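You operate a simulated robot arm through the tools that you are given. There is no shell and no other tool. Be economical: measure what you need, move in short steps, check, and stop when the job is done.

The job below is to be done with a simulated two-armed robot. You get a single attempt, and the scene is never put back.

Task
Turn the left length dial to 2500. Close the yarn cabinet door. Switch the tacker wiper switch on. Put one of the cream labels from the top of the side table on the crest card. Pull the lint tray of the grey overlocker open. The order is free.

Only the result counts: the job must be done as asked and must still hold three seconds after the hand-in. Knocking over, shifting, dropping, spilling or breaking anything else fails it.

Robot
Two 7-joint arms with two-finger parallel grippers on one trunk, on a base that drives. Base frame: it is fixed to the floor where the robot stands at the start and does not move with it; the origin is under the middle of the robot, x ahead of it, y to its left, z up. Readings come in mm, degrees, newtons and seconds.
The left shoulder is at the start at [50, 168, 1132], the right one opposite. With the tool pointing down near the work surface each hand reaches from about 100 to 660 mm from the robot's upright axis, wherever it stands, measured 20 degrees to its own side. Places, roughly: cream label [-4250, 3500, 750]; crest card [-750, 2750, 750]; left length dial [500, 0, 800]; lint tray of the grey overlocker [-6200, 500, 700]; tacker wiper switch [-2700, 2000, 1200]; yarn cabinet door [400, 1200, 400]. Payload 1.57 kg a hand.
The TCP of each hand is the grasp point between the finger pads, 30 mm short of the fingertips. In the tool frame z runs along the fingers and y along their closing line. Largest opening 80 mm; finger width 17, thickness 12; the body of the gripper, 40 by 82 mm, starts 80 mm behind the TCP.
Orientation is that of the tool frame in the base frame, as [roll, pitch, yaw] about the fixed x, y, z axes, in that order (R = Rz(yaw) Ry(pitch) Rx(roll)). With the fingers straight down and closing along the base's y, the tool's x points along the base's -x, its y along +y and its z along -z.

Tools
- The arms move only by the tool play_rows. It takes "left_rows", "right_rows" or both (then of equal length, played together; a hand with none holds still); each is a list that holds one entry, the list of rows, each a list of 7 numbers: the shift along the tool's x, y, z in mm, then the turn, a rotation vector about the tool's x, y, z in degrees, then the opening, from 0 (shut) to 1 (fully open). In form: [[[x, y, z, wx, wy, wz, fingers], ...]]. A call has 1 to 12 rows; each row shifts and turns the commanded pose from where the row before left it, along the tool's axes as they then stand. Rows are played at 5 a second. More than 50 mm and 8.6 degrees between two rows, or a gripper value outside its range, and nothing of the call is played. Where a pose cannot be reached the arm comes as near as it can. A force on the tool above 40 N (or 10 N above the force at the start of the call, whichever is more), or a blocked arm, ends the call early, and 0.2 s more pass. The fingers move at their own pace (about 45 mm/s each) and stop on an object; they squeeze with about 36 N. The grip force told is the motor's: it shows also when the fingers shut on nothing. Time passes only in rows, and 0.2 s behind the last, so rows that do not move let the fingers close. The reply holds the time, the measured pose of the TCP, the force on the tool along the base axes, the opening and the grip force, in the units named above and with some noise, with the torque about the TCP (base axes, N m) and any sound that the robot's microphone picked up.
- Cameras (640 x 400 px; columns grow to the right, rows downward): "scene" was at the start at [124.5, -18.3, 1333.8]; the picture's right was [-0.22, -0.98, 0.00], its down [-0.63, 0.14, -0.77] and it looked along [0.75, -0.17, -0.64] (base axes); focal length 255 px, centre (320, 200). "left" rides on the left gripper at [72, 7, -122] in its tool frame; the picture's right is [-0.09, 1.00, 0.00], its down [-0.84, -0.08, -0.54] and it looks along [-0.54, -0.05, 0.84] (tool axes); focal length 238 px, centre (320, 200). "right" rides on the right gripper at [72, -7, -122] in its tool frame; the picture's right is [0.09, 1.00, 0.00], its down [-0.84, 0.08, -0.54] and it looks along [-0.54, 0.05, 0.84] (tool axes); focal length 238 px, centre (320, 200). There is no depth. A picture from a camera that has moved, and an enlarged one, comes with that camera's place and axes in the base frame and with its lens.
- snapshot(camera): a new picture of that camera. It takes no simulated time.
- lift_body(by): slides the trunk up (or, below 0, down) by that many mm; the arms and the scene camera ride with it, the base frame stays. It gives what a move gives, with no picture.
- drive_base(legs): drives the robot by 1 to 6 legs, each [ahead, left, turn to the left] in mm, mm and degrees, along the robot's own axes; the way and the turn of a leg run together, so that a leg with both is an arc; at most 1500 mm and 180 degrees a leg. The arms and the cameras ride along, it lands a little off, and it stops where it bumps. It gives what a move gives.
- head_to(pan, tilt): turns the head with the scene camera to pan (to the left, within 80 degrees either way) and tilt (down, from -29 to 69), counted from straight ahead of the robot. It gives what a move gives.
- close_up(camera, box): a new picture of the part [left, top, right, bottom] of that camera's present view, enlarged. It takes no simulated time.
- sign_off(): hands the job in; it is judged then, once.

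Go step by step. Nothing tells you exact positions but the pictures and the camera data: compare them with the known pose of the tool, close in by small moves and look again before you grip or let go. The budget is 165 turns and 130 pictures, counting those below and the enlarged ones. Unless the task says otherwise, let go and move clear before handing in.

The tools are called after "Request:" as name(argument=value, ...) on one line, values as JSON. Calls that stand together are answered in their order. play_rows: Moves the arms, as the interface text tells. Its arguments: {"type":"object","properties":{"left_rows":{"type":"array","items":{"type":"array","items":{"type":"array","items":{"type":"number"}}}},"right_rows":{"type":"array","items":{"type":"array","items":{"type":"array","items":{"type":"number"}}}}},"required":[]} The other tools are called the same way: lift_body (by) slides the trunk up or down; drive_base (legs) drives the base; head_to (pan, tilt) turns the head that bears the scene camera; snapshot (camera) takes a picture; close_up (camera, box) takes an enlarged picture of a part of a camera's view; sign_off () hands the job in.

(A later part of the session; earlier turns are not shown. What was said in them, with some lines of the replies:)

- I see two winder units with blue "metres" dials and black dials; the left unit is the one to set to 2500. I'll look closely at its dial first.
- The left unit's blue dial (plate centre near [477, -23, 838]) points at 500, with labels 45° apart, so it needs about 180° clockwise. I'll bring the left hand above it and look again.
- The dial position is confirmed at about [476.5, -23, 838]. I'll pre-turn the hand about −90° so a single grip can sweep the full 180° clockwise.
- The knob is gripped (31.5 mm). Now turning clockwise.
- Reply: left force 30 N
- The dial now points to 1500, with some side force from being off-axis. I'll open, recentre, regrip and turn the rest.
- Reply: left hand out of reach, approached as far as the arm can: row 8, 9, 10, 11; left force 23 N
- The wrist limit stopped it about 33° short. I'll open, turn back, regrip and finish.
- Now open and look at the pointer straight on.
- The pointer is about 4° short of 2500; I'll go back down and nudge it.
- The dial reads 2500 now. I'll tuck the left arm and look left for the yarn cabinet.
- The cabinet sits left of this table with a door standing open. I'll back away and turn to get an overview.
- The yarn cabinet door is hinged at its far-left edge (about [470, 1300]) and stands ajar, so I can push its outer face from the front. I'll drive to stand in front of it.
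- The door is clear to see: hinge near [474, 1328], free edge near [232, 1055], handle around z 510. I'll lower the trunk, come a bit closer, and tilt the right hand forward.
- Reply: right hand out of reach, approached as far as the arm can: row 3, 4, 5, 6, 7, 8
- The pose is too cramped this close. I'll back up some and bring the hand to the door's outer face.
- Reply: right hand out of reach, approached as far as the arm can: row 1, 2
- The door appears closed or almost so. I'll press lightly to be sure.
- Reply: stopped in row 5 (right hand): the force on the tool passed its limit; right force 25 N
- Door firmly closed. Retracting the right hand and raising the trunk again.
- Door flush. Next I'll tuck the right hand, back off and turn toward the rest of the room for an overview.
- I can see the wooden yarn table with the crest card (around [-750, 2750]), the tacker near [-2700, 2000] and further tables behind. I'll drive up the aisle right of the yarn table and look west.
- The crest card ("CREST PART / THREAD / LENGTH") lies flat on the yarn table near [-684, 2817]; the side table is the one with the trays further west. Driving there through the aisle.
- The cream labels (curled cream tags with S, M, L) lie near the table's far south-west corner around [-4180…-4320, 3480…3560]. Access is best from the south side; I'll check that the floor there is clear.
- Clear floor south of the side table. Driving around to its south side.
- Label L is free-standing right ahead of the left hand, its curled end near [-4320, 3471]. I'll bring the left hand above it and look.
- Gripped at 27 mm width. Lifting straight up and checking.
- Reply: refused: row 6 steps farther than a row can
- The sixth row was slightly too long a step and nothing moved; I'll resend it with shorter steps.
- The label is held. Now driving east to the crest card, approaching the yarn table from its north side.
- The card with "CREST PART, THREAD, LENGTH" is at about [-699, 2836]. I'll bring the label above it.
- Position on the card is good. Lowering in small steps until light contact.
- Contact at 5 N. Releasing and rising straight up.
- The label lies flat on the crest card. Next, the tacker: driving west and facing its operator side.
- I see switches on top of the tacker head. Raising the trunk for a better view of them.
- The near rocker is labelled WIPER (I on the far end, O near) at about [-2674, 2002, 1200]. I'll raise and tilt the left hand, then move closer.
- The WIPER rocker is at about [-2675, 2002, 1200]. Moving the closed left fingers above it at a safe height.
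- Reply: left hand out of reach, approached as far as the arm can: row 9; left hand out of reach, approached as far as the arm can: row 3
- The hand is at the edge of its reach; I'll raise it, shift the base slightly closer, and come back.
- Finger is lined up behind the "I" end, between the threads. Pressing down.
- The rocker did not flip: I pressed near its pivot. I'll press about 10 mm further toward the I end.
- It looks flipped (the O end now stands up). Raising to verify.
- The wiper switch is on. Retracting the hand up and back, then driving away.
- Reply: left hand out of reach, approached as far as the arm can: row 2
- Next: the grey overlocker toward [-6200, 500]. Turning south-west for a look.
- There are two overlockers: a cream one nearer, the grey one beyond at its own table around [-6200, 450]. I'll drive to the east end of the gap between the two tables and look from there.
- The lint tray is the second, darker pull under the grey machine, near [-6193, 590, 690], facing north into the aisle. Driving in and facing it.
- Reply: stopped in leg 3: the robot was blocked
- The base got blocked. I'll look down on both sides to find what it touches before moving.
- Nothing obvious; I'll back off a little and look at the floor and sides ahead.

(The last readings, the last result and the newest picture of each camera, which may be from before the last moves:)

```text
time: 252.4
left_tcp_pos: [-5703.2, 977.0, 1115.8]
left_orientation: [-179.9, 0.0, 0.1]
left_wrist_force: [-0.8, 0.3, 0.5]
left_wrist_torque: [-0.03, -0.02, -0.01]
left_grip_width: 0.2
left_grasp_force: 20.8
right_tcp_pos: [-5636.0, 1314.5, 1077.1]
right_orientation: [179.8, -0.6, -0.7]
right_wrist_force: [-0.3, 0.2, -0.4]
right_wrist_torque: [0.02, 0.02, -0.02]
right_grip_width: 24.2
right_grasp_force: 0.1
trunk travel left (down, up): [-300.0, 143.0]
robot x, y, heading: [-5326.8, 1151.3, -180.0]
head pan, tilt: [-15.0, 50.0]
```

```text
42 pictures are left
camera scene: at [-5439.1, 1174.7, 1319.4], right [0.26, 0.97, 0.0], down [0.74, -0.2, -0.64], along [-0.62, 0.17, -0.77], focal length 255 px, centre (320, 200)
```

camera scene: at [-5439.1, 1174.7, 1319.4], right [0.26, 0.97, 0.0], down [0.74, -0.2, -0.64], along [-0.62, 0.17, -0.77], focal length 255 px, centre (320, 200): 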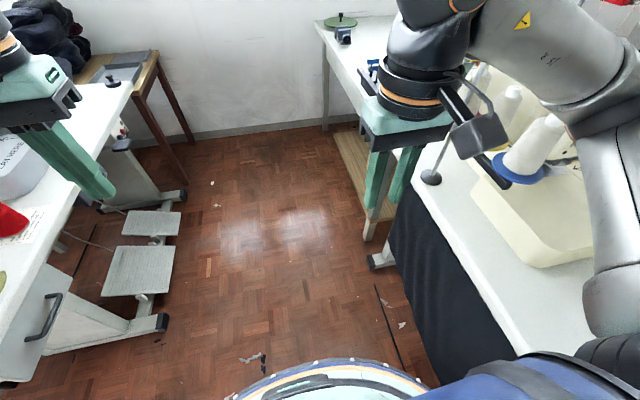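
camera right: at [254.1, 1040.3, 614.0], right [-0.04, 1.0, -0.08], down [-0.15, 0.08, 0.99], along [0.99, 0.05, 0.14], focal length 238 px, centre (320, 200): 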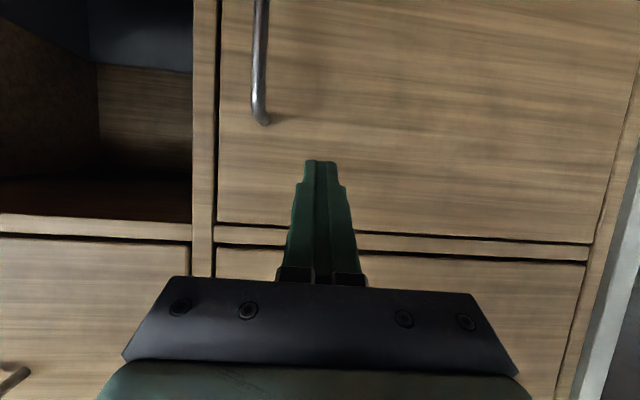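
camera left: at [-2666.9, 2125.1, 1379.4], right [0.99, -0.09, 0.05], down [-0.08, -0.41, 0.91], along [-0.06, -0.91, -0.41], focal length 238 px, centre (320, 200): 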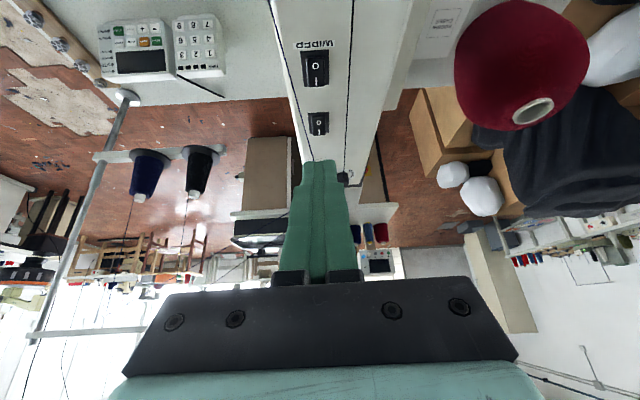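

Most likely the right elbow stuck out over the cream table and touched its thread stand pole. I'll face south first so the arms lie across the aisle, then strafe in.

Request:
drive_base(legs=[[0, 0, 90]])

Request:
head_to(pan=-60, tilt=35)

Request:
snapshot(camera="scene")

```text
time: 256.5
left_tcp_pos: [-5161.7, 771.6, 1116.1]
left_orientation: [-179.9, 0.0, 88.2]
left_wrist_force: [0.7, -0.8, -0.3]
left_wrist_torque: [-0.01, 0.0, -0.01]
left_grip_width: 0.0
left_grasp_force: 21.3
right_tcp_pos: [-5497.3, 852.5, 1076.2]
right_orientation: [179.7, -0.6, 87.3]
right_wrist_force: [-0.1, -1.5, 0.8]
right_wrist_torque: [-0.01, -0.01, 0.02]
right_grip_width: 23.8
right_grasp_force: 0.1
trunk travel left (down, up): [-300.0, 143.0]
robot x, y, heading: [-5324.5, 1155.6, -92.0]
head pan, tilt: [-15.0, 50.0]
```

```text
time: 257.6
left_tcp_pos: [-5161.9, 771.6, 1116.9]
left_orientation: [-179.9, 0.0, 88.1]
left_wrist_force: [1.0, 0.4, -0.4]
left_wrist_torque: [-0.01, 0.02, 0.0]
left_grip_width: 0.0
left_grasp_force: 21.2
right_tcp_pos: [-5497.0, 850.9, 1076.9]
right_orientation: [179.8, -0.5, 87.3]
right_wrist_force: [-0.3, 0.6, 0.0]
right_wrist_torque: [-0.04, 0.0, 0.01]
right_grip_width: 24.3
right_grasp_force: 0.1
trunk travel left (down, up): [-300.0, 143.0]
robot x, y, heading: [-5324.9, 1156.3, -92.1]
head pan, tilt: [-60.0, 35.0]
```

```text
41 pictures are left
camera scene: at [-5403.9, 1073.3, 1341.2], right [-0.47, 0.88, 0.0], down [0.51, 0.27, -0.82], along [-0.72, -0.38, -0.57], focal length 255 px, centre (320, 200)
```

scene: 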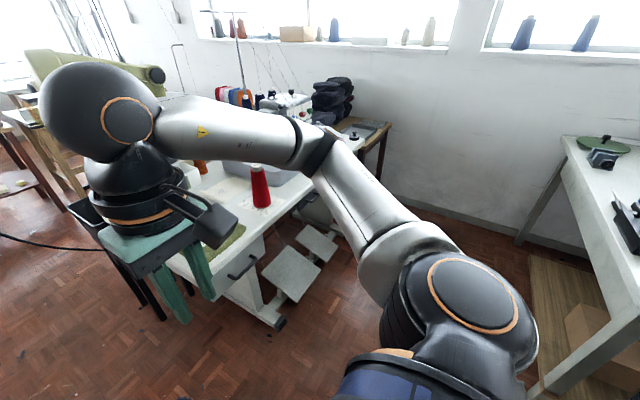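

Request:
drive_base(legs=[[0, 0, 2], [0, -700, 0]])

Request:
head_to(pan=-10, tilt=50)

Request:
snapshot(camera="scene")

```text
time: 261.8
left_tcp_pos: [-5829.1, 776.4, 1117.4]
left_orientation: [-179.9, 0.1, 90.2]
left_wrist_force: [-0.4, 0.8, 0.2]
left_wrist_torque: [-0.01, -0.01, -0.01]
left_grip_width: 0.0
left_grasp_force: 21.2
right_tcp_pos: [-6166.4, 844.0, 1077.4]
right_orientation: [179.8, -0.7, 89.5]
right_wrist_force: [0.3, -0.2, -0.1]
right_wrist_torque: [0.02, 0.0, 0.0]
right_grip_width: 24.0
right_grasp_force: 0.1
trunk travel left (down, up): [-300.0, 143.0]
robot x, y, heading: [-6009.0, 1149.3, -89.9]
head pan, tilt: [-60.0, 35.0]
```

```text
time: 263.0
left_tcp_pos: [-5828.9, 776.9, 1116.7]
left_orientation: [-179.9, 0.0, 90.3]
left_wrist_force: [0.0, -0.6, -0.2]
left_wrist_torque: [0.02, -0.01, 0.01]
left_grip_width: 0.1
left_grasp_force: 21.5
right_tcp_pos: [-6166.3, 843.8, 1078.4]
right_orientation: [179.8, -0.7, 89.5]
right_wrist_force: [-0.5, 0.7, 0.7]
right_wrist_torque: [0.02, -0.04, 0.03]
right_grip_width: 23.8
right_grasp_force: 0.1
trunk travel left (down, up): [-300.0, 143.0]
robot x, y, heading: [-6008.1, 1156.6, -89.9]
head pan, tilt: [-10.0, 50.0]
```

```text
40 pictures are left
camera scene: at [-6019.0, 1037.8, 1319.5], right [-0.99, 0.17, 0.0], down [0.13, 0.75, -0.64], along [-0.11, -0.63, -0.77], focal length 255 px, centre (320, 200)
```

scene: 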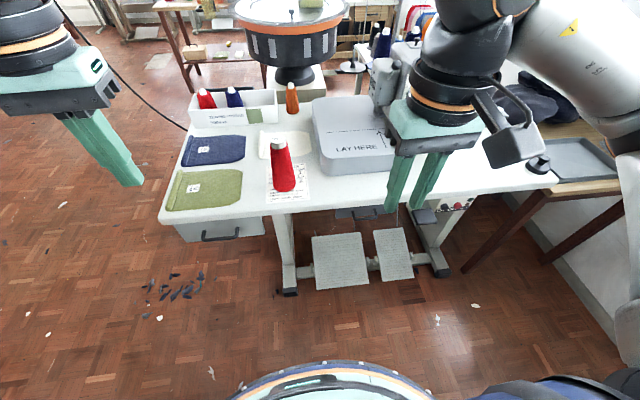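

I see a pull under the table behind the right hand. Lowering the trunk to look under the table edge.

Request:
lift_body(by=-290)

Request:
head_to(pan=-20, tilt=35)

Request:
snapshot(camera="scene")

Request:
snapshot(camera="right")

```text
time: 265.9
left_tcp_pos: [-5828.8, 776.3, 826.3]
left_orientation: [-179.8, -0.1, 90.3]
left_wrist_force: [0.3, -0.8, 0.4]
left_wrist_torque: [0.0, -0.04, 0.0]
left_grip_width: 0.0
left_grasp_force: 21.5
right_tcp_pos: [-6166.4, 844.0, 787.6]
right_orientation: [179.7, -0.5, 89.5]
right_wrist_force: [0.4, -0.6, 0.2]
right_wrist_torque: [0.01, -0.01, 0.0]
right_grip_width: 24.2
right_grasp_force: 0.1
trunk travel left (down, up): [-10.0, 433.0]
robot x, y, heading: [-6006.7, 1150.3, -90.0]
head pan, tilt: [-10.0, 50.0]
```

```text
time: 266.7
left_tcp_pos: [-5828.1, 775.7, 826.4]
left_orientation: [-179.9, 0.1, 90.3]
left_wrist_force: [-0.6, 0.5, 0.4]
left_wrist_torque: [-0.01, 0.01, 0.02]
left_grip_width: 0.1
left_grasp_force: 21.6
right_tcp_pos: [-6167.8, 844.5, 786.5]
right_orientation: [179.9, -0.5, 89.5]
right_wrist_force: [0.2, 0.6, 0.5]
right_wrist_torque: [0.02, -0.04, 0.01]
right_grip_width: 24.0
right_grasp_force: 0.1
trunk travel left (down, up): [-10.0, 433.0]
robot x, y, heading: [-6009.1, 1151.9, -89.8]
head pan, tilt: [-20.0, 35.0]
```

```text
39 pictures are left
camera scene: at [-6035.6, 1030.8, 1051.1], right [-0.94, 0.34, 0.0], down [0.19, 0.54, -0.82], along [-0.28, -0.77, -0.57], focal length 255 px, centre (320, 200)
```

scene: 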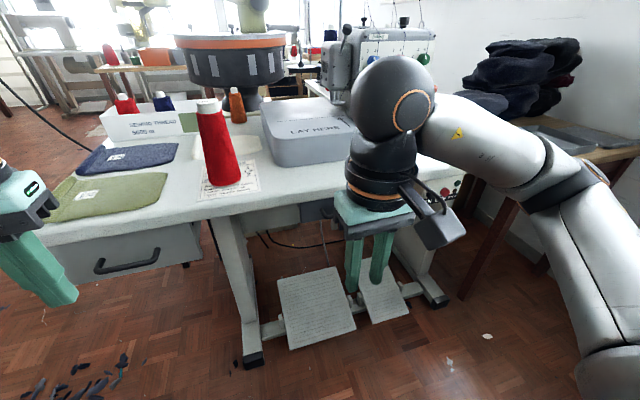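

```text
38 pictures are left
camera right: at [-6175.5, 915.1, 909.9], right [1.0, 0.08, 0.0], down [0.07, -0.84, 0.53], along [0.05, -0.53, -0.85], focal length 238 px, centre (320, 200)
```

right: 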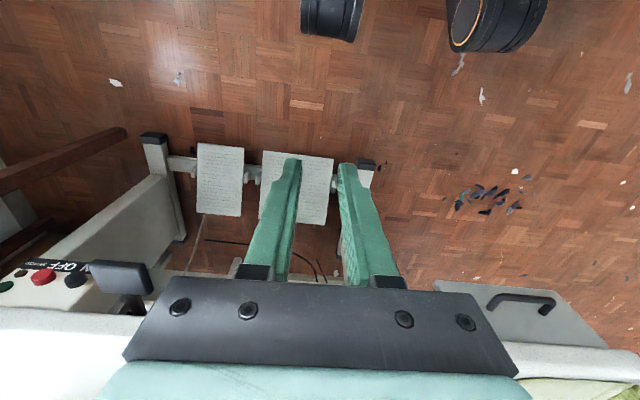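

The tray sits behind the right gripper in this view. I'll lower and swing the right hand to point forward so its own camera can look under the table.

Request:
drive_base(legs=[[-60, 0, 0]])

Request:
play_rows(right_rows=[[[0, 0, 30, 0, -8.2, 0, 0.6], [0, 0, 30, 0, -8.2, 0, 0.6], [0, 0, 30, 0, -8.2, 0, 0.6], [0, 0, 20, 0, -8.2, 0, 0.6], [0, 0, 10, 0, -8.2, 0, 0.6], [0, 0, 0, 0, -8.2, 0, 0.6], [0, 0, 0, 0, -8.2, 0, 0.6], [0, 0, 0, 0, -8.2, 0, 0.6], [0, 0, 0, 0, -8.2, 0, 0.6], [0, 0, 0, 0, 0, 0, 0.6]]])

Request:
snapshot(camera="right")

Request:
snapshot(camera="scene")

```text
time: 267.6
left_tcp_pos: [-5828.2, 836.4, 826.9]
left_orientation: [-179.9, 0.1, 90.4]
left_wrist_force: [-0.3, 0.1, 0.1]
left_wrist_torque: [0.0, -0.02, 0.04]
left_grip_width: 0.1
left_grasp_force: 21.1
right_tcp_pos: [-6166.2, 904.5, 787.6]
right_orientation: [179.8, -0.6, 89.7]
right_wrist_force: [0.9, 0.5, -0.7]
right_wrist_torque: [-0.01, 0.01, -0.01]
right_grip_width: 24.2
right_grasp_force: 0.1
trunk travel left (down, up): [-10.0, 433.0]
robot x, y, heading: [-6005.4, 1215.3, -89.7]
head pan, tilt: [-20.0, 35.0]
```

```text
time: 269.8
left_tcp_pos: [-5828.9, 836.9, 826.5]
left_orientation: [-179.8, 0.1, 90.4]
left_wrist_force: [0.4, -0.3, 0.5]
left_wrist_torque: [0.0, 0.02, 0.01]
left_grip_width: 0.0
left_grasp_force: 21.1
right_tcp_pos: [-6127.8, 803.7, 672.0]
right_orientation: [179.3, 73.4, 88.8]
right_wrist_force: [-0.3, 1.0, -0.1]
right_wrist_torque: [0.02, 0.01, -0.02]
right_grip_width: 47.9
right_grasp_force: 0.1
right hand out of reach, approached as far as the arm can: row 3, 4, 5, 6, 7, 8
trunk travel left (down, up): [-10.0, 433.0]
robot x, y, heading: [-6007.0, 1213.2, -89.8]
head pan, tilt: [-20.0, 35.0]
```

```text
37 pictures are left
camera right: at [-6136.2, 941.2, 637.5], right [1.0, 0.02, -0.08], down [0.08, 0.28, 0.96], along [0.04, -0.96, 0.28], focal length 238 px, centre (320, 200)
```

right: 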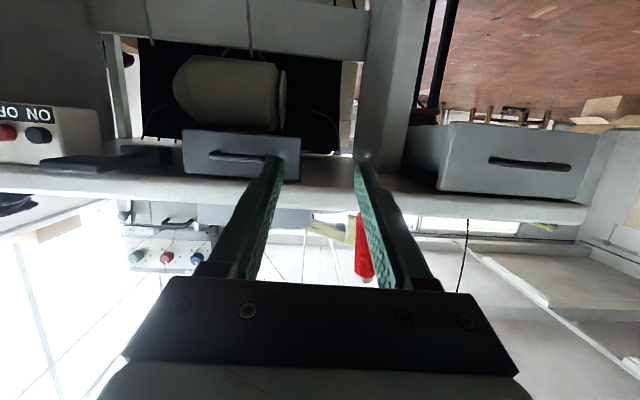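

```text
36 pictures are left
camera scene: at [-6035.7, 1090.9, 1051.2], right [-0.94, 0.34, 0.0], down [0.19, 0.54, -0.82], along [-0.28, -0.77, -0.57], focal length 255 px, centre (320, 200)
```

scene: 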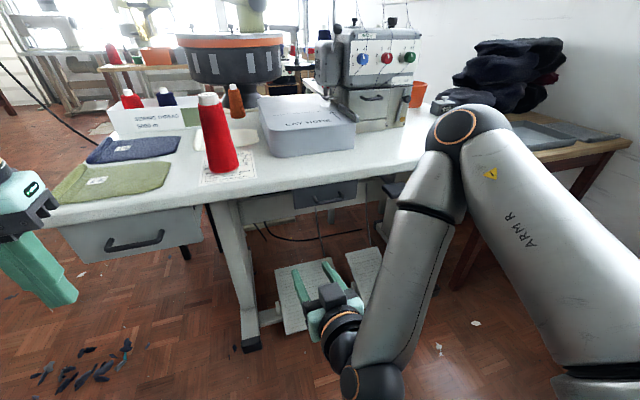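

The lint tray is the small grey tray under the machine with a horizontal bar handle, near [-6235, 600, 679]. Let me look closer.

Request:
close_up(camera="right", box=[140, 90, 340, 215])

Request:
close_up(camera="scene", box=[270, 160, 400, 245])

```text
3.20 times, centred on (240, 152) of right
camera zoom: at [-6136.2, 941.2, 637.5], right [1.0, 0.02, -0.08], down [0.08, 0.28, 0.96], along [0.04, -0.96, 0.28], focal length 763 px, centre (576, 352)
```

zoom: 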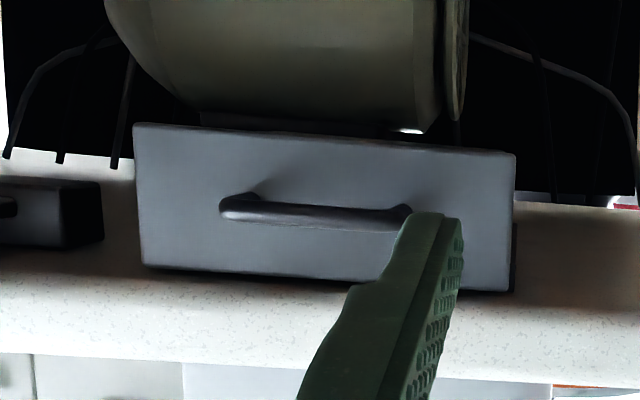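

```text
4.71 times, centred on (335, 202) of scene
camera zoom: at [-6035.7, 1090.9, 1051.2], right [-0.94, 0.34, 0.0], down [0.19, 0.54, -0.82], along [-0.28, -0.77, -0.57], focal length 1202 px, centre (249, 188)
```

zoom: 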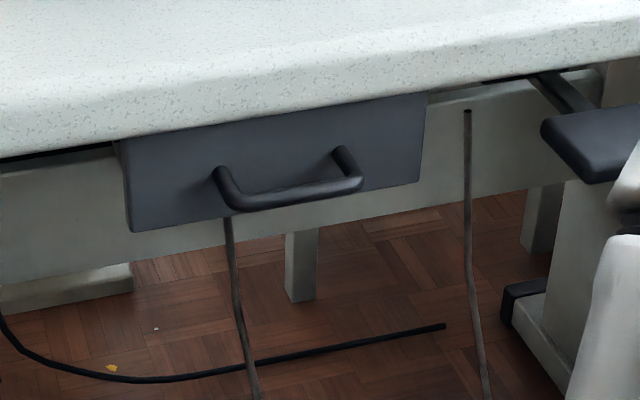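

The handle bar is at about [-6241, 606, 681]. I'll roll the right hand 90° so the fingers close vertically on it.

Request:
play_rows(right_rows=[[[0, 0, 0, 0, 0, 8.2, 0.6], [0, 0, 0, 0, 0, 8.2, 0.6], [0, 0, 0, 0, 0, 8.2, 0.6], [0, 0, 0, 0, 0, 8.2, 0.6], [0, 0, 0, 0, 0, 8.2, 0.6], [0, 0, 0, 0, 0, 8.2, 0.6], [0, 0, 0, 0, 0, 8.2, 0.6], [0, 0, 0, 0, 0, 8.2, 0.6], [0, 0, 0, 0, 0, 8.2, 0.6], [0, 0, 0, 0, 0, 8.2, 0.6], [0, 0, 0, 0, 0, 8, 0.6], [0, 0, 0, 0, 0, 0, 0.6]]])

Request:
snapshot(camera="right")

```text
time: 272.4
left_tcp_pos: [-5828.3, 836.3, 827.2]
left_orientation: [-179.9, -0.1, 90.4]
left_wrist_force: [0.3, -1.0, -0.7]
left_wrist_torque: [0.01, -0.03, 0.01]
left_grip_width: 0.0
left_grasp_force: 21.1
right_tcp_pos: [-6128.7, 802.2, 671.3]
right_orientation: [106.8, -0.2, -0.3]
right_wrist_force: [-0.2, -0.1, 0.1]
right_wrist_torque: [0.0, -0.03, -0.01]
right_grip_width: 47.9
right_grasp_force: 0.1
trunk travel left (down, up): [-10.0, 433.0]
robot x, y, heading: [-6003.8, 1214.3, -90.2]
head pan, tilt: [-20.0, 35.0]
```

```text
33 pictures are left
camera right: at [-6058.5, 921.2, 701.0], right [0.08, -0.29, 0.95], down [-0.83, 0.5, 0.23], along [-0.54, -0.81, -0.2], focal length 238 px, centre (320, 200)
```

right: 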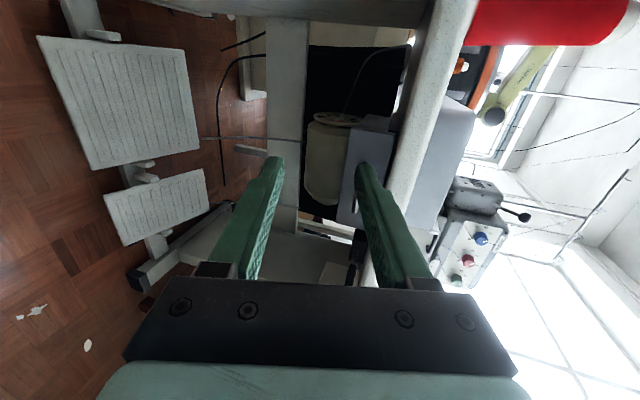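

Request:
play_rows(right_rows=[[[-20, 0, 0, -8.2, 0, 0, 0.6], [-20, 0, 0, -8.2, 0, 0, 0.6], [-37, 5, 20, 0, 0, 0, 0.6], [-36, 5, 20, 0, 0, 0, 0.6], [0, 0, 30, 0, 0, 0, 0.6], [0, 0, 30, 0, 0, 0, 0.6], [0, 0, 0, 0, 0, 0, 0.6]]])

Request:
snapshot(camera="right")

Request:
close_up(camera="scene", box=[260, 150, 420, 250])

```text
time: 274.0
left_tcp_pos: [-5828.3, 838.4, 826.4]
left_orientation: [-179.9, -0.1, 90.4]
left_wrist_force: [-0.5, 0.0, -0.3]
left_wrist_torque: [0.01, -0.01, 0.0]
left_grip_width: 0.2
left_grasp_force: 21.6
right_tcp_pos: [-6115.0, 712.3, 753.6]
right_orientation: [90.6, -0.2, -0.7]
right_wrist_force: [0.4, -0.1, -0.3]
right_wrist_torque: [-0.03, 0.0, -0.03]
right_grip_width: 48.1
right_grasp_force: 0.1
right hand out of reach, approached as far as the arm can: row 1, 2, 3, 4, 5, 6
trunk travel left (down, up): [-10.0, 433.0]
robot x, y, heading: [-6010.3, 1211.6, -89.8]
head pan, tilt: [-20.0, 35.0]
```

```text
32 pictures are left
camera right: at [-6043.7, 834.1, 747.9], right [0.09, -0.01, 1.0], down [-0.83, 0.55, 0.08], along [-0.55, -0.83, 0.04], focal length 238 px, centre (320, 200)
```

right: 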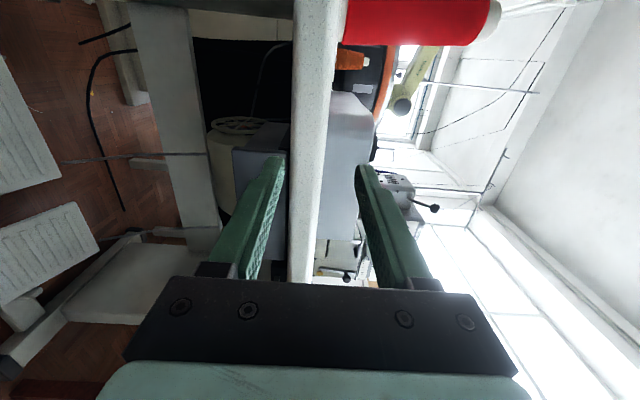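

```text
4.00 times, centred on (340, 200) of scene
camera zoom: at [-6035.6, 1090.9, 1051.2], right [-0.94, 0.34, 0.0], down [0.19, 0.54, -0.82], along [-0.28, -0.77, -0.57], focal length 1022 px, centre (240, 200)
```

zoom: 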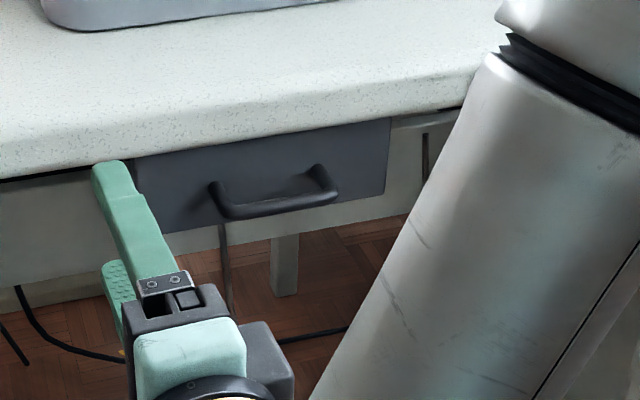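

The arm is too cramped sideways; I'll strafe the base right so the handle is in front of the hand, and restore the slight downward slant.

Request:
drive_base(legs=[[0, -126, 0]])

Request:
play_rows(right_rows=[[[0, -15, -25, 8.2, 0, 0, 0.6], [0, -20, -20, 8.2, 0, 0, 0.6], [0, -25, 0, 0, 0, 0, 0.6], [0, 0, 0, 0, 0, 0, 0.6]]])

Request:
snapshot(camera="right")

```text
time: 275.3
left_tcp_pos: [-5954.7, 836.3, 827.1]
left_orientation: [-179.9, 0.0, 90.5]
left_wrist_force: [0.3, 0.5, -0.7]
left_wrist_torque: [0.0, 0.0, -0.02]
left_grip_width: 0.0
left_grasp_force: 21.3
right_tcp_pos: [-6242.0, 712.0, 752.3]
right_orientation: [90.5, -0.2, -0.7]
right_wrist_force: [-0.2, 0.1, -0.6]
right_wrist_torque: [-0.01, -0.02, -0.01]
right_grip_width: 47.8
right_grasp_force: 0.1
trunk travel left (down, up): [-10.0, 433.0]
robot x, y, heading: [-6136.8, 1211.7, -89.7]
head pan, tilt: [-20.0, 35.0]
```

```text
time: 276.3
left_tcp_pos: [-5955.1, 836.4, 827.7]
left_orientation: [-179.8, 0.0, 90.5]
left_wrist_force: [-0.6, 0.3, -0.1]
left_wrist_torque: [0.01, -0.01, -0.04]
left_grip_width: 0.0
left_grasp_force: 21.3
right_tcp_pos: [-6241.6, 768.5, 694.6]
right_orientation: [106.9, -0.1, -0.5]
right_wrist_force: [-0.1, 0.9, 1.2]
right_wrist_torque: [-0.01, -0.01, -0.02]
right_grip_width: 48.3
right_grasp_force: 0.2
trunk travel left (down, up): [-10.0, 433.0]
robot x, y, heading: [-6137.0, 1211.0, -89.4]
head pan, tilt: [-20.0, 35.0]
```

```text
30 pictures are left
camera right: at [-6170.6, 887.0, 725.1], right [0.09, -0.29, 0.95], down [-0.83, 0.5, 0.23], along [-0.55, -0.81, -0.2], focal length 238 px, centre (320, 200)
```

right: 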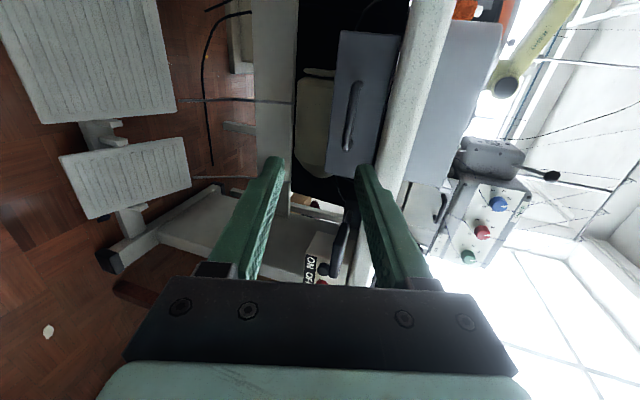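

Request:
play_rows(right_rows=[[[1, 8, 35, 0, 0, 0, 0.6], [1, 8, 35, 0, 0, 0, 0.6], [1, 9, 35, 0, 0, 0, 0.6], [0, 0, 0, 0, 0, 0, 0.6]]])

Request:
close_up(camera="right", box=[220, 60, 420, 185])

Request:
close_up(camera="scene", box=[240, 140, 400, 240])

```text
time: 277.3
left_tcp_pos: [-5955.0, 835.5, 828.0]
left_orientation: [-179.9, 0.1, 90.5]
left_wrist_force: [0.0, -0.8, -0.1]
left_wrist_torque: [0.0, -0.02, 0.02]
left_grip_width: 0.0
left_grasp_force: 21.0
right_tcp_pos: [-6236.7, 661.0, 689.3]
right_orientation: [106.9, -0.2, -0.6]
right_wrist_force: [0.2, 0.1, -0.6]
right_wrist_torque: [0.02, -0.01, 0.0]
right_grip_width: 48.1
right_grasp_force: 0.0
trunk travel left (down, up): [-10.0, 433.0]
robot x, y, heading: [-6137.9, 1215.0, -89.4]
head pan, tilt: [-20.0, 35.0]
```

```text
3.20 times, centred on (320, 122) of right
camera zoom: at [-6166.4, 779.5, 719.7], right [0.09, -0.29, 0.95], down [-0.83, 0.5, 0.23], along [-0.55, -0.81, -0.2], focal length 763 px, centre (320, 448)
```

zoom: 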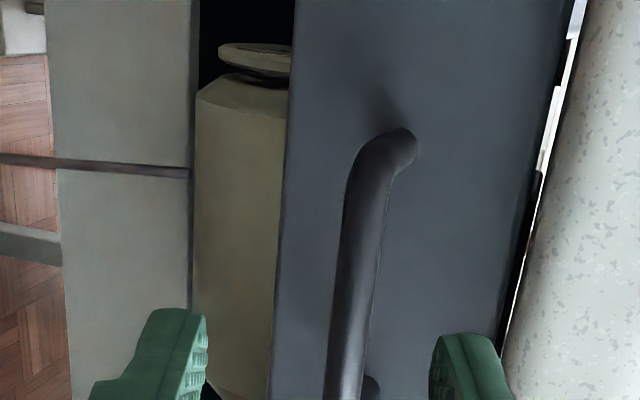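

```text
4.00 times, centred on (320, 190) of scene
camera zoom: at [-6162.7, 1090.2, 1051.2], right [-0.94, 0.34, 0.0], down [0.19, 0.54, -0.82], along [-0.28, -0.77, -0.57], focal length 1022 px, centre (320, 240)
```

zoom: 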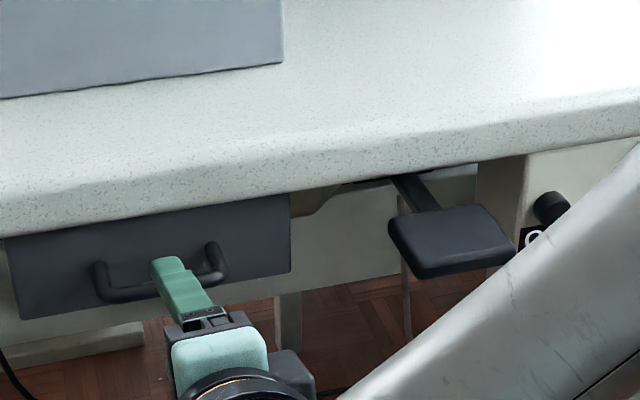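

Request:
play_rows(right_rows=[[[0, 4, 20, 0, 0, 0, 0.6], [0, 4, 20, 0, 0, 0, 0.6], [0, 0, 0, 0, 0, 0, 0.6]]])

Request:
close_up(camera="right", box=[220, 85, 420, 210])

Request:
close_up(camera="scene", box=[240, 160, 360, 235])

```text
time: 278.1
left_tcp_pos: [-5954.6, 836.1, 826.6]
left_orientation: [-179.9, -0.1, 90.4]
left_wrist_force: [-0.3, 1.1, -1.0]
left_wrist_torque: [-0.01, 0.02, -0.04]
left_grip_width: 0.0
left_grasp_force: 21.1
right_tcp_pos: [-6236.9, 621.6, 685.7]
right_orientation: [106.9, -0.2, -0.5]
right_wrist_force: [-0.9, 1.2, 0.5]
right_wrist_torque: [0.0, -0.03, -0.03]
right_grip_width: 47.9
right_grasp_force: 0.0
trunk travel left (down, up): [-10.0, 433.0]
robot x, y, heading: [-6132.3, 1216.7, -89.5]
head pan, tilt: [-20.0, 35.0]
```

```text
3.20 times, centred on (320, 148) of right
camera zoom: at [-6167.1, 739.5, 714.6], right [0.09, -0.29, 0.95], down [-0.83, 0.5, 0.23], along [-0.55, -0.81, -0.2], focal length 763 px, centre (320, 368)
```

zoom: 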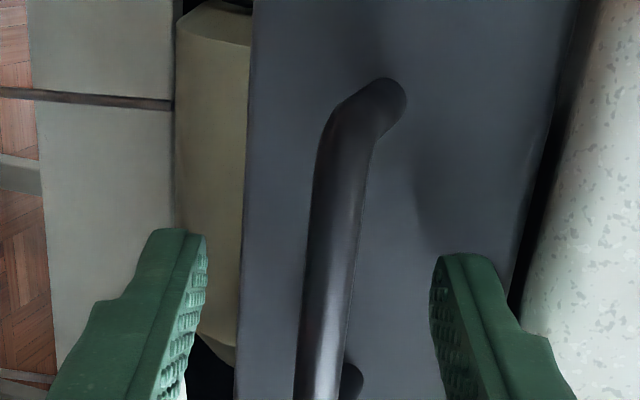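

```text
5.33 times, centred on (300, 198) of scene
camera zoom: at [-6162.7, 1090.2, 1051.2], right [-0.94, 0.34, 0.0], down [0.19, 0.54, -0.82], along [-0.28, -0.77, -0.57], focal length 1362 px, centre (427, 213)
```

zoom: 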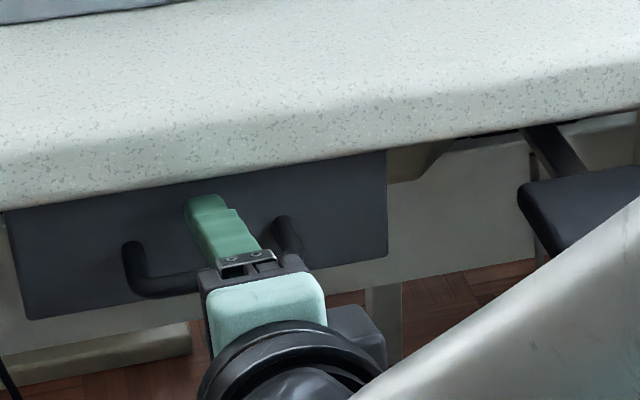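

The bar is between the fingers. Closing on it.

Request:
play_rows(right_rows=[[[0, 0, 0, 0, 0, 0, 0.4], [0, 0, 0, 0, 0, 0, 0.2], [0, 0, 0, 0, 0, 0, 0.05], [0, 0, 0, 0, 0, 0, 0.05], [0, 0, 0, 0, 0, 0, 0.05]]])

```text
time: 279.3
left_tcp_pos: [-5953.2, 836.2, 826.4]
left_orientation: [-180.0, 0.0, 90.5]
left_wrist_force: [0.1, 0.4, 0.5]
left_wrist_torque: [0.02, 0.03, 0.02]
left_grip_width: 0.3
left_grasp_force: 21.5
right_tcp_pos: [-6237.2, 622.0, 687.0]
right_orientation: [106.8, -0.2, -0.5]
right_wrist_force: [0.8, -0.6, 5.1]
right_wrist_torque: [-0.11, -0.14, -0.1]
right_grip_width: 9.8
right_grasp_force: 28.1
trunk travel left (down, up): [-10.0, 433.0]
robot x, y, heading: [-6140.3, 1212.8, -89.5]
head pan, tilt: [-20.0, 35.0]
```

Request:
play_rows(right_rows=[[[0, -4.3, -14.4, 0, 0, 0, 0.05], [0, -4.3, -14.4, 0, 0, 0, 0.05], [0, -4.3, -14.4, 0, 0, 0, 0.05], [0, -4.3, -14.4, 0, 0, 0, 0.05], [0, -4.3, -14.4, 0, 0, 0, 0.05], [0, -4.3, -14.4, 0, 0, 0, 0.05], [0, -4.3, -14.4, 0, 0, 0, 0.05], [0, 0, 0, 0, 0, 0, 0.05]]])

Request:
snapshot(camera="scene")

```text
time: 281.1
left_tcp_pos: [-5954.0, 836.6, 825.9]
left_orientation: [-179.9, -0.2, 90.5]
left_wrist_force: [-0.8, -0.2, -0.2]
left_wrist_torque: [0.01, -0.02, 0.02]
left_grip_width: 0.2
left_grasp_force: 21.3
right_tcp_pos: [-6234.8, 725.2, 686.5]
right_orientation: [107.2, -0.2, -0.1]
right_wrist_force: [23.6, -0.8, -5.9]
right_wrist_torque: [0.04, -0.37, 0.39]
right_grip_width: 9.8
right_grasp_force: 28.0
trunk travel left (down, up): [-10.0, 433.0]
robot x, y, heading: [-6135.6, 1210.9, -89.6]
head pan, tilt: [-20.0, 35.0]
```

```text
25 pictures are left
camera scene: at [-6161.7, 1089.8, 1051.1], right [-0.94, 0.34, 0.0], down [0.19, 0.54, -0.82], along [-0.28, -0.77, -0.57], focal length 255 px, centre (320, 200)
```

scene: 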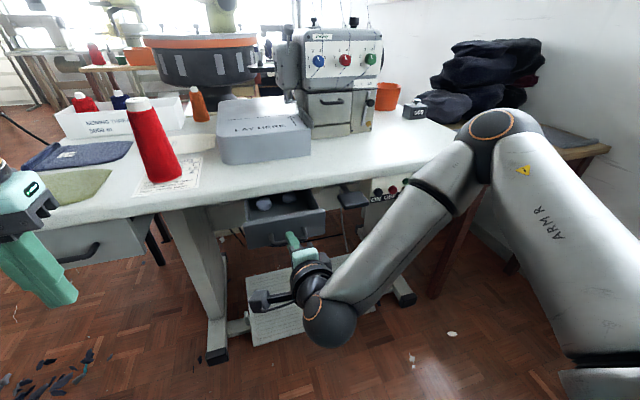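

The tray is sliding out and shows lint inside. I'll correct the slight sideways load and keep pulling until it resists.

Request:
play_rows(right_rows=[[[4, 0, 0, 0, 0, 0, 0.05], [2, -4.3, -14.4, 0, 0, 0, 0.05], [0.8, -4.3, -14.4, 0, 0, 0, 0.05], [0.8, -4.3, -14.4, 0, 0, 0, 0.05], [0, 0, 0, 0, 0, 0, 0.05]]])

```text
time: 282.3
left_tcp_pos: [-5955.6, 836.3, 826.0]
left_orientation: [-180.0, 0.0, 90.5]
left_wrist_force: [-0.9, 0.0, -1.0]
left_wrist_torque: [-0.02, 0.01, -0.02]
left_grip_width: 0.0
left_grasp_force: 21.2
right_tcp_pos: [-6233.1, 770.0, 686.7]
right_orientation: [107.3, 0.0, -1.1]
right_wrist_force: [-17.3, 0.7, -11.3]
right_wrist_torque: [0.12, 0.06, -0.74]
right_grip_width: 9.8
right_grasp_force: 27.9
trunk travel left (down, up): [-10.0, 433.0]
robot x, y, heading: [-6136.7, 1213.8, -89.6]
head pan, tilt: [-20.0, 35.0]
```

Request:
play_rows(right_rows=[[[-3, -1.5, 0, 0, 0, 0, 0.05], [-1, -4.3, -14.4, 0, 0, 0, 0.05], [0, -4.3, -14.4, 0, 0, 0, 0.05], [0, 0, 0, 0, 0, 0, 0.05]]])

Request:
close_up(camera="scene", box=[220, 160, 380, 260])

```text
time: 283.3
left_tcp_pos: [-5955.5, 836.8, 826.1]
left_orientation: [-179.9, 0.0, 90.5]
left_wrist_force: [-0.8, 1.2, 0.1]
left_wrist_torque: [0.0, 0.03, -0.03]
left_grip_width: 0.2
left_grasp_force: 21.6
right_tcp_pos: [-6231.4, 801.7, 689.4]
right_orientation: [106.6, -0.6, -0.2]
right_wrist_force: [2.4, -1.7, 9.4]
right_wrist_torque: [-0.31, 0.01, 0.18]
right_grip_width: 12.7
right_grasp_force: 5.2
trunk travel left (down, up): [-10.0, 433.0]
robot x, y, heading: [-6135.2, 1216.0, -89.6]
head pan, tilt: [-20.0, 35.0]
```

```text
4.00 times, centred on (300, 210) of scene
camera zoom: at [-6162.4, 1090.8, 1051.6], right [-0.94, 0.34, 0.0], down [0.19, 0.54, -0.82], along [-0.28, -0.77, -0.57], focal length 1022 px, centre (400, 160)
```

zoom: 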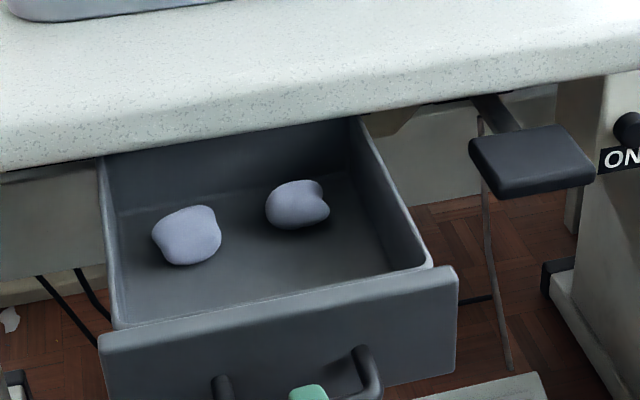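

The tray has reached its stop (about 170 mm out, fingers slipping to their tips). Releasing and backing off.

Request:
play_rows(right_rows=[[[0, 0, 0, 0, 0, 0, 0.4], [0, 0, 0, 0, 0, 0, 0.5], [0, 0, 0, 0, 0, 0, 0.5]]])

Request:
drive_base(legs=[[-60, 0, 0]])

Request:
snapshot(camera="scene")

Request:
snapshot(camera="right")

```text
time: 284.1
left_tcp_pos: [-5954.3, 836.7, 826.3]
left_orientation: [-179.9, 0.0, 90.5]
left_wrist_force: [-1.3, 0.1, 0.2]
left_wrist_torque: [0.0, -0.03, 0.01]
left_grip_width: 0.3
left_grasp_force: 21.6
right_tcp_pos: [-6234.0, 799.9, 686.7]
right_orientation: [106.8, -0.2, -0.5]
right_wrist_force: [-0.1, 0.2, 0.3]
right_wrist_torque: [-0.03, 0.02, -0.02]
right_grip_width: 40.1
right_grasp_force: 0.1
trunk travel left (down, up): [-10.0, 433.0]
robot x, y, heading: [-6131.5, 1212.8, -89.8]
head pan, tilt: [-20.0, 35.0]
```

```text
time: 285.1
left_tcp_pos: [-5956.3, 895.8, 826.1]
left_orientation: [-180.0, -0.1, 90.5]
left_wrist_force: [0.6, 0.2, 0.6]
left_wrist_torque: [-0.01, 0.02, -0.02]
left_grip_width: 0.0
left_grasp_force: 21.3
right_tcp_pos: [-6233.9, 859.0, 687.5]
right_orientation: [106.8, -0.1, -0.6]
right_wrist_force: [-0.4, 0.0, 0.6]
right_wrist_torque: [-0.01, 0.0, 0.01]
right_grip_width: 39.9
right_grasp_force: 0.1
trunk travel left (down, up): [-10.0, 433.0]
robot x, y, heading: [-6133.8, 1271.7, -89.7]
head pan, tilt: [-20.0, 35.0]
```

```text
23 pictures are left
camera scene: at [-6163.0, 1149.5, 1051.2], right [-0.94, 0.34, 0.0], down [0.19, 0.54, -0.82], along [-0.28, -0.77, -0.57], focal length 255 px, centre (320, 200)
```

scene: 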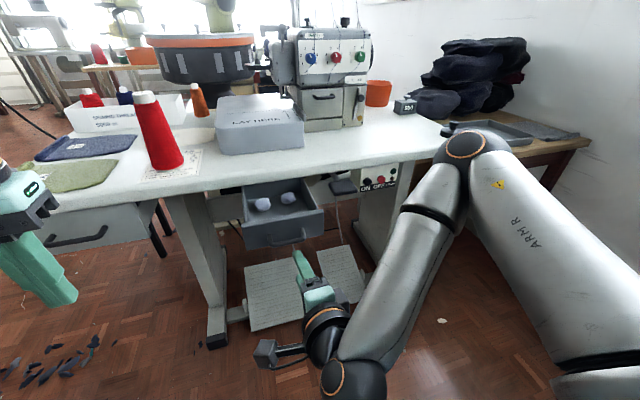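

```text
22 pictures are left
camera right: at [-6163.0, 977.9, 716.3], right [0.09, -0.29, 0.95], down [-0.83, 0.5, 0.23], along [-0.55, -0.81, -0.2], focal length 238 px, centre (320, 200)
```

right: 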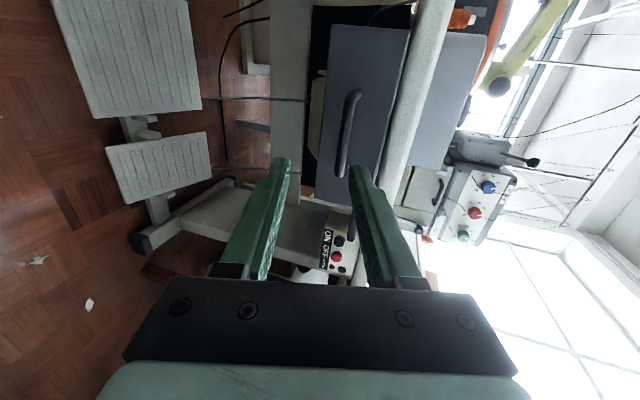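

Everything's done as far as I can see: the dial, door, switch and label were each checked when I left them, the tray is out about 150 mm, and both hands are clear. Handing in.

Request:
sign_off()

```text
The job is handed in.
```

I finished all five tasks and handed the job in. I don't have the judge's result.

- **Length dial:** it points at 2500, within about 2° going by the last picture.
- **Yarn cabinet door:** closed flush. I pressed it until it resisted.
- **Tacker wiper switch:** on. The first press landed near the middle of the rocker and did nothing; the second flipped it.
- **Cream label:** the "L" label lies flat on the card headed "CREST PART, THREAD, LENGTH". A grey swatch lies beside it, but I took the lettered card to be the crest card.
- **Lint tray:** pulled out about 150 mm. The fingers then slipped off the handle, so I took that as its stop but didn't test it again.

**Possible bump:** while driving between the two overlocker tables the base was blocked. My best guess is that the right elbow touched the thread stand on the cream overlocker's table. Everything there still looked upright afterwards, but I couldn't confirm that nothing shifted.
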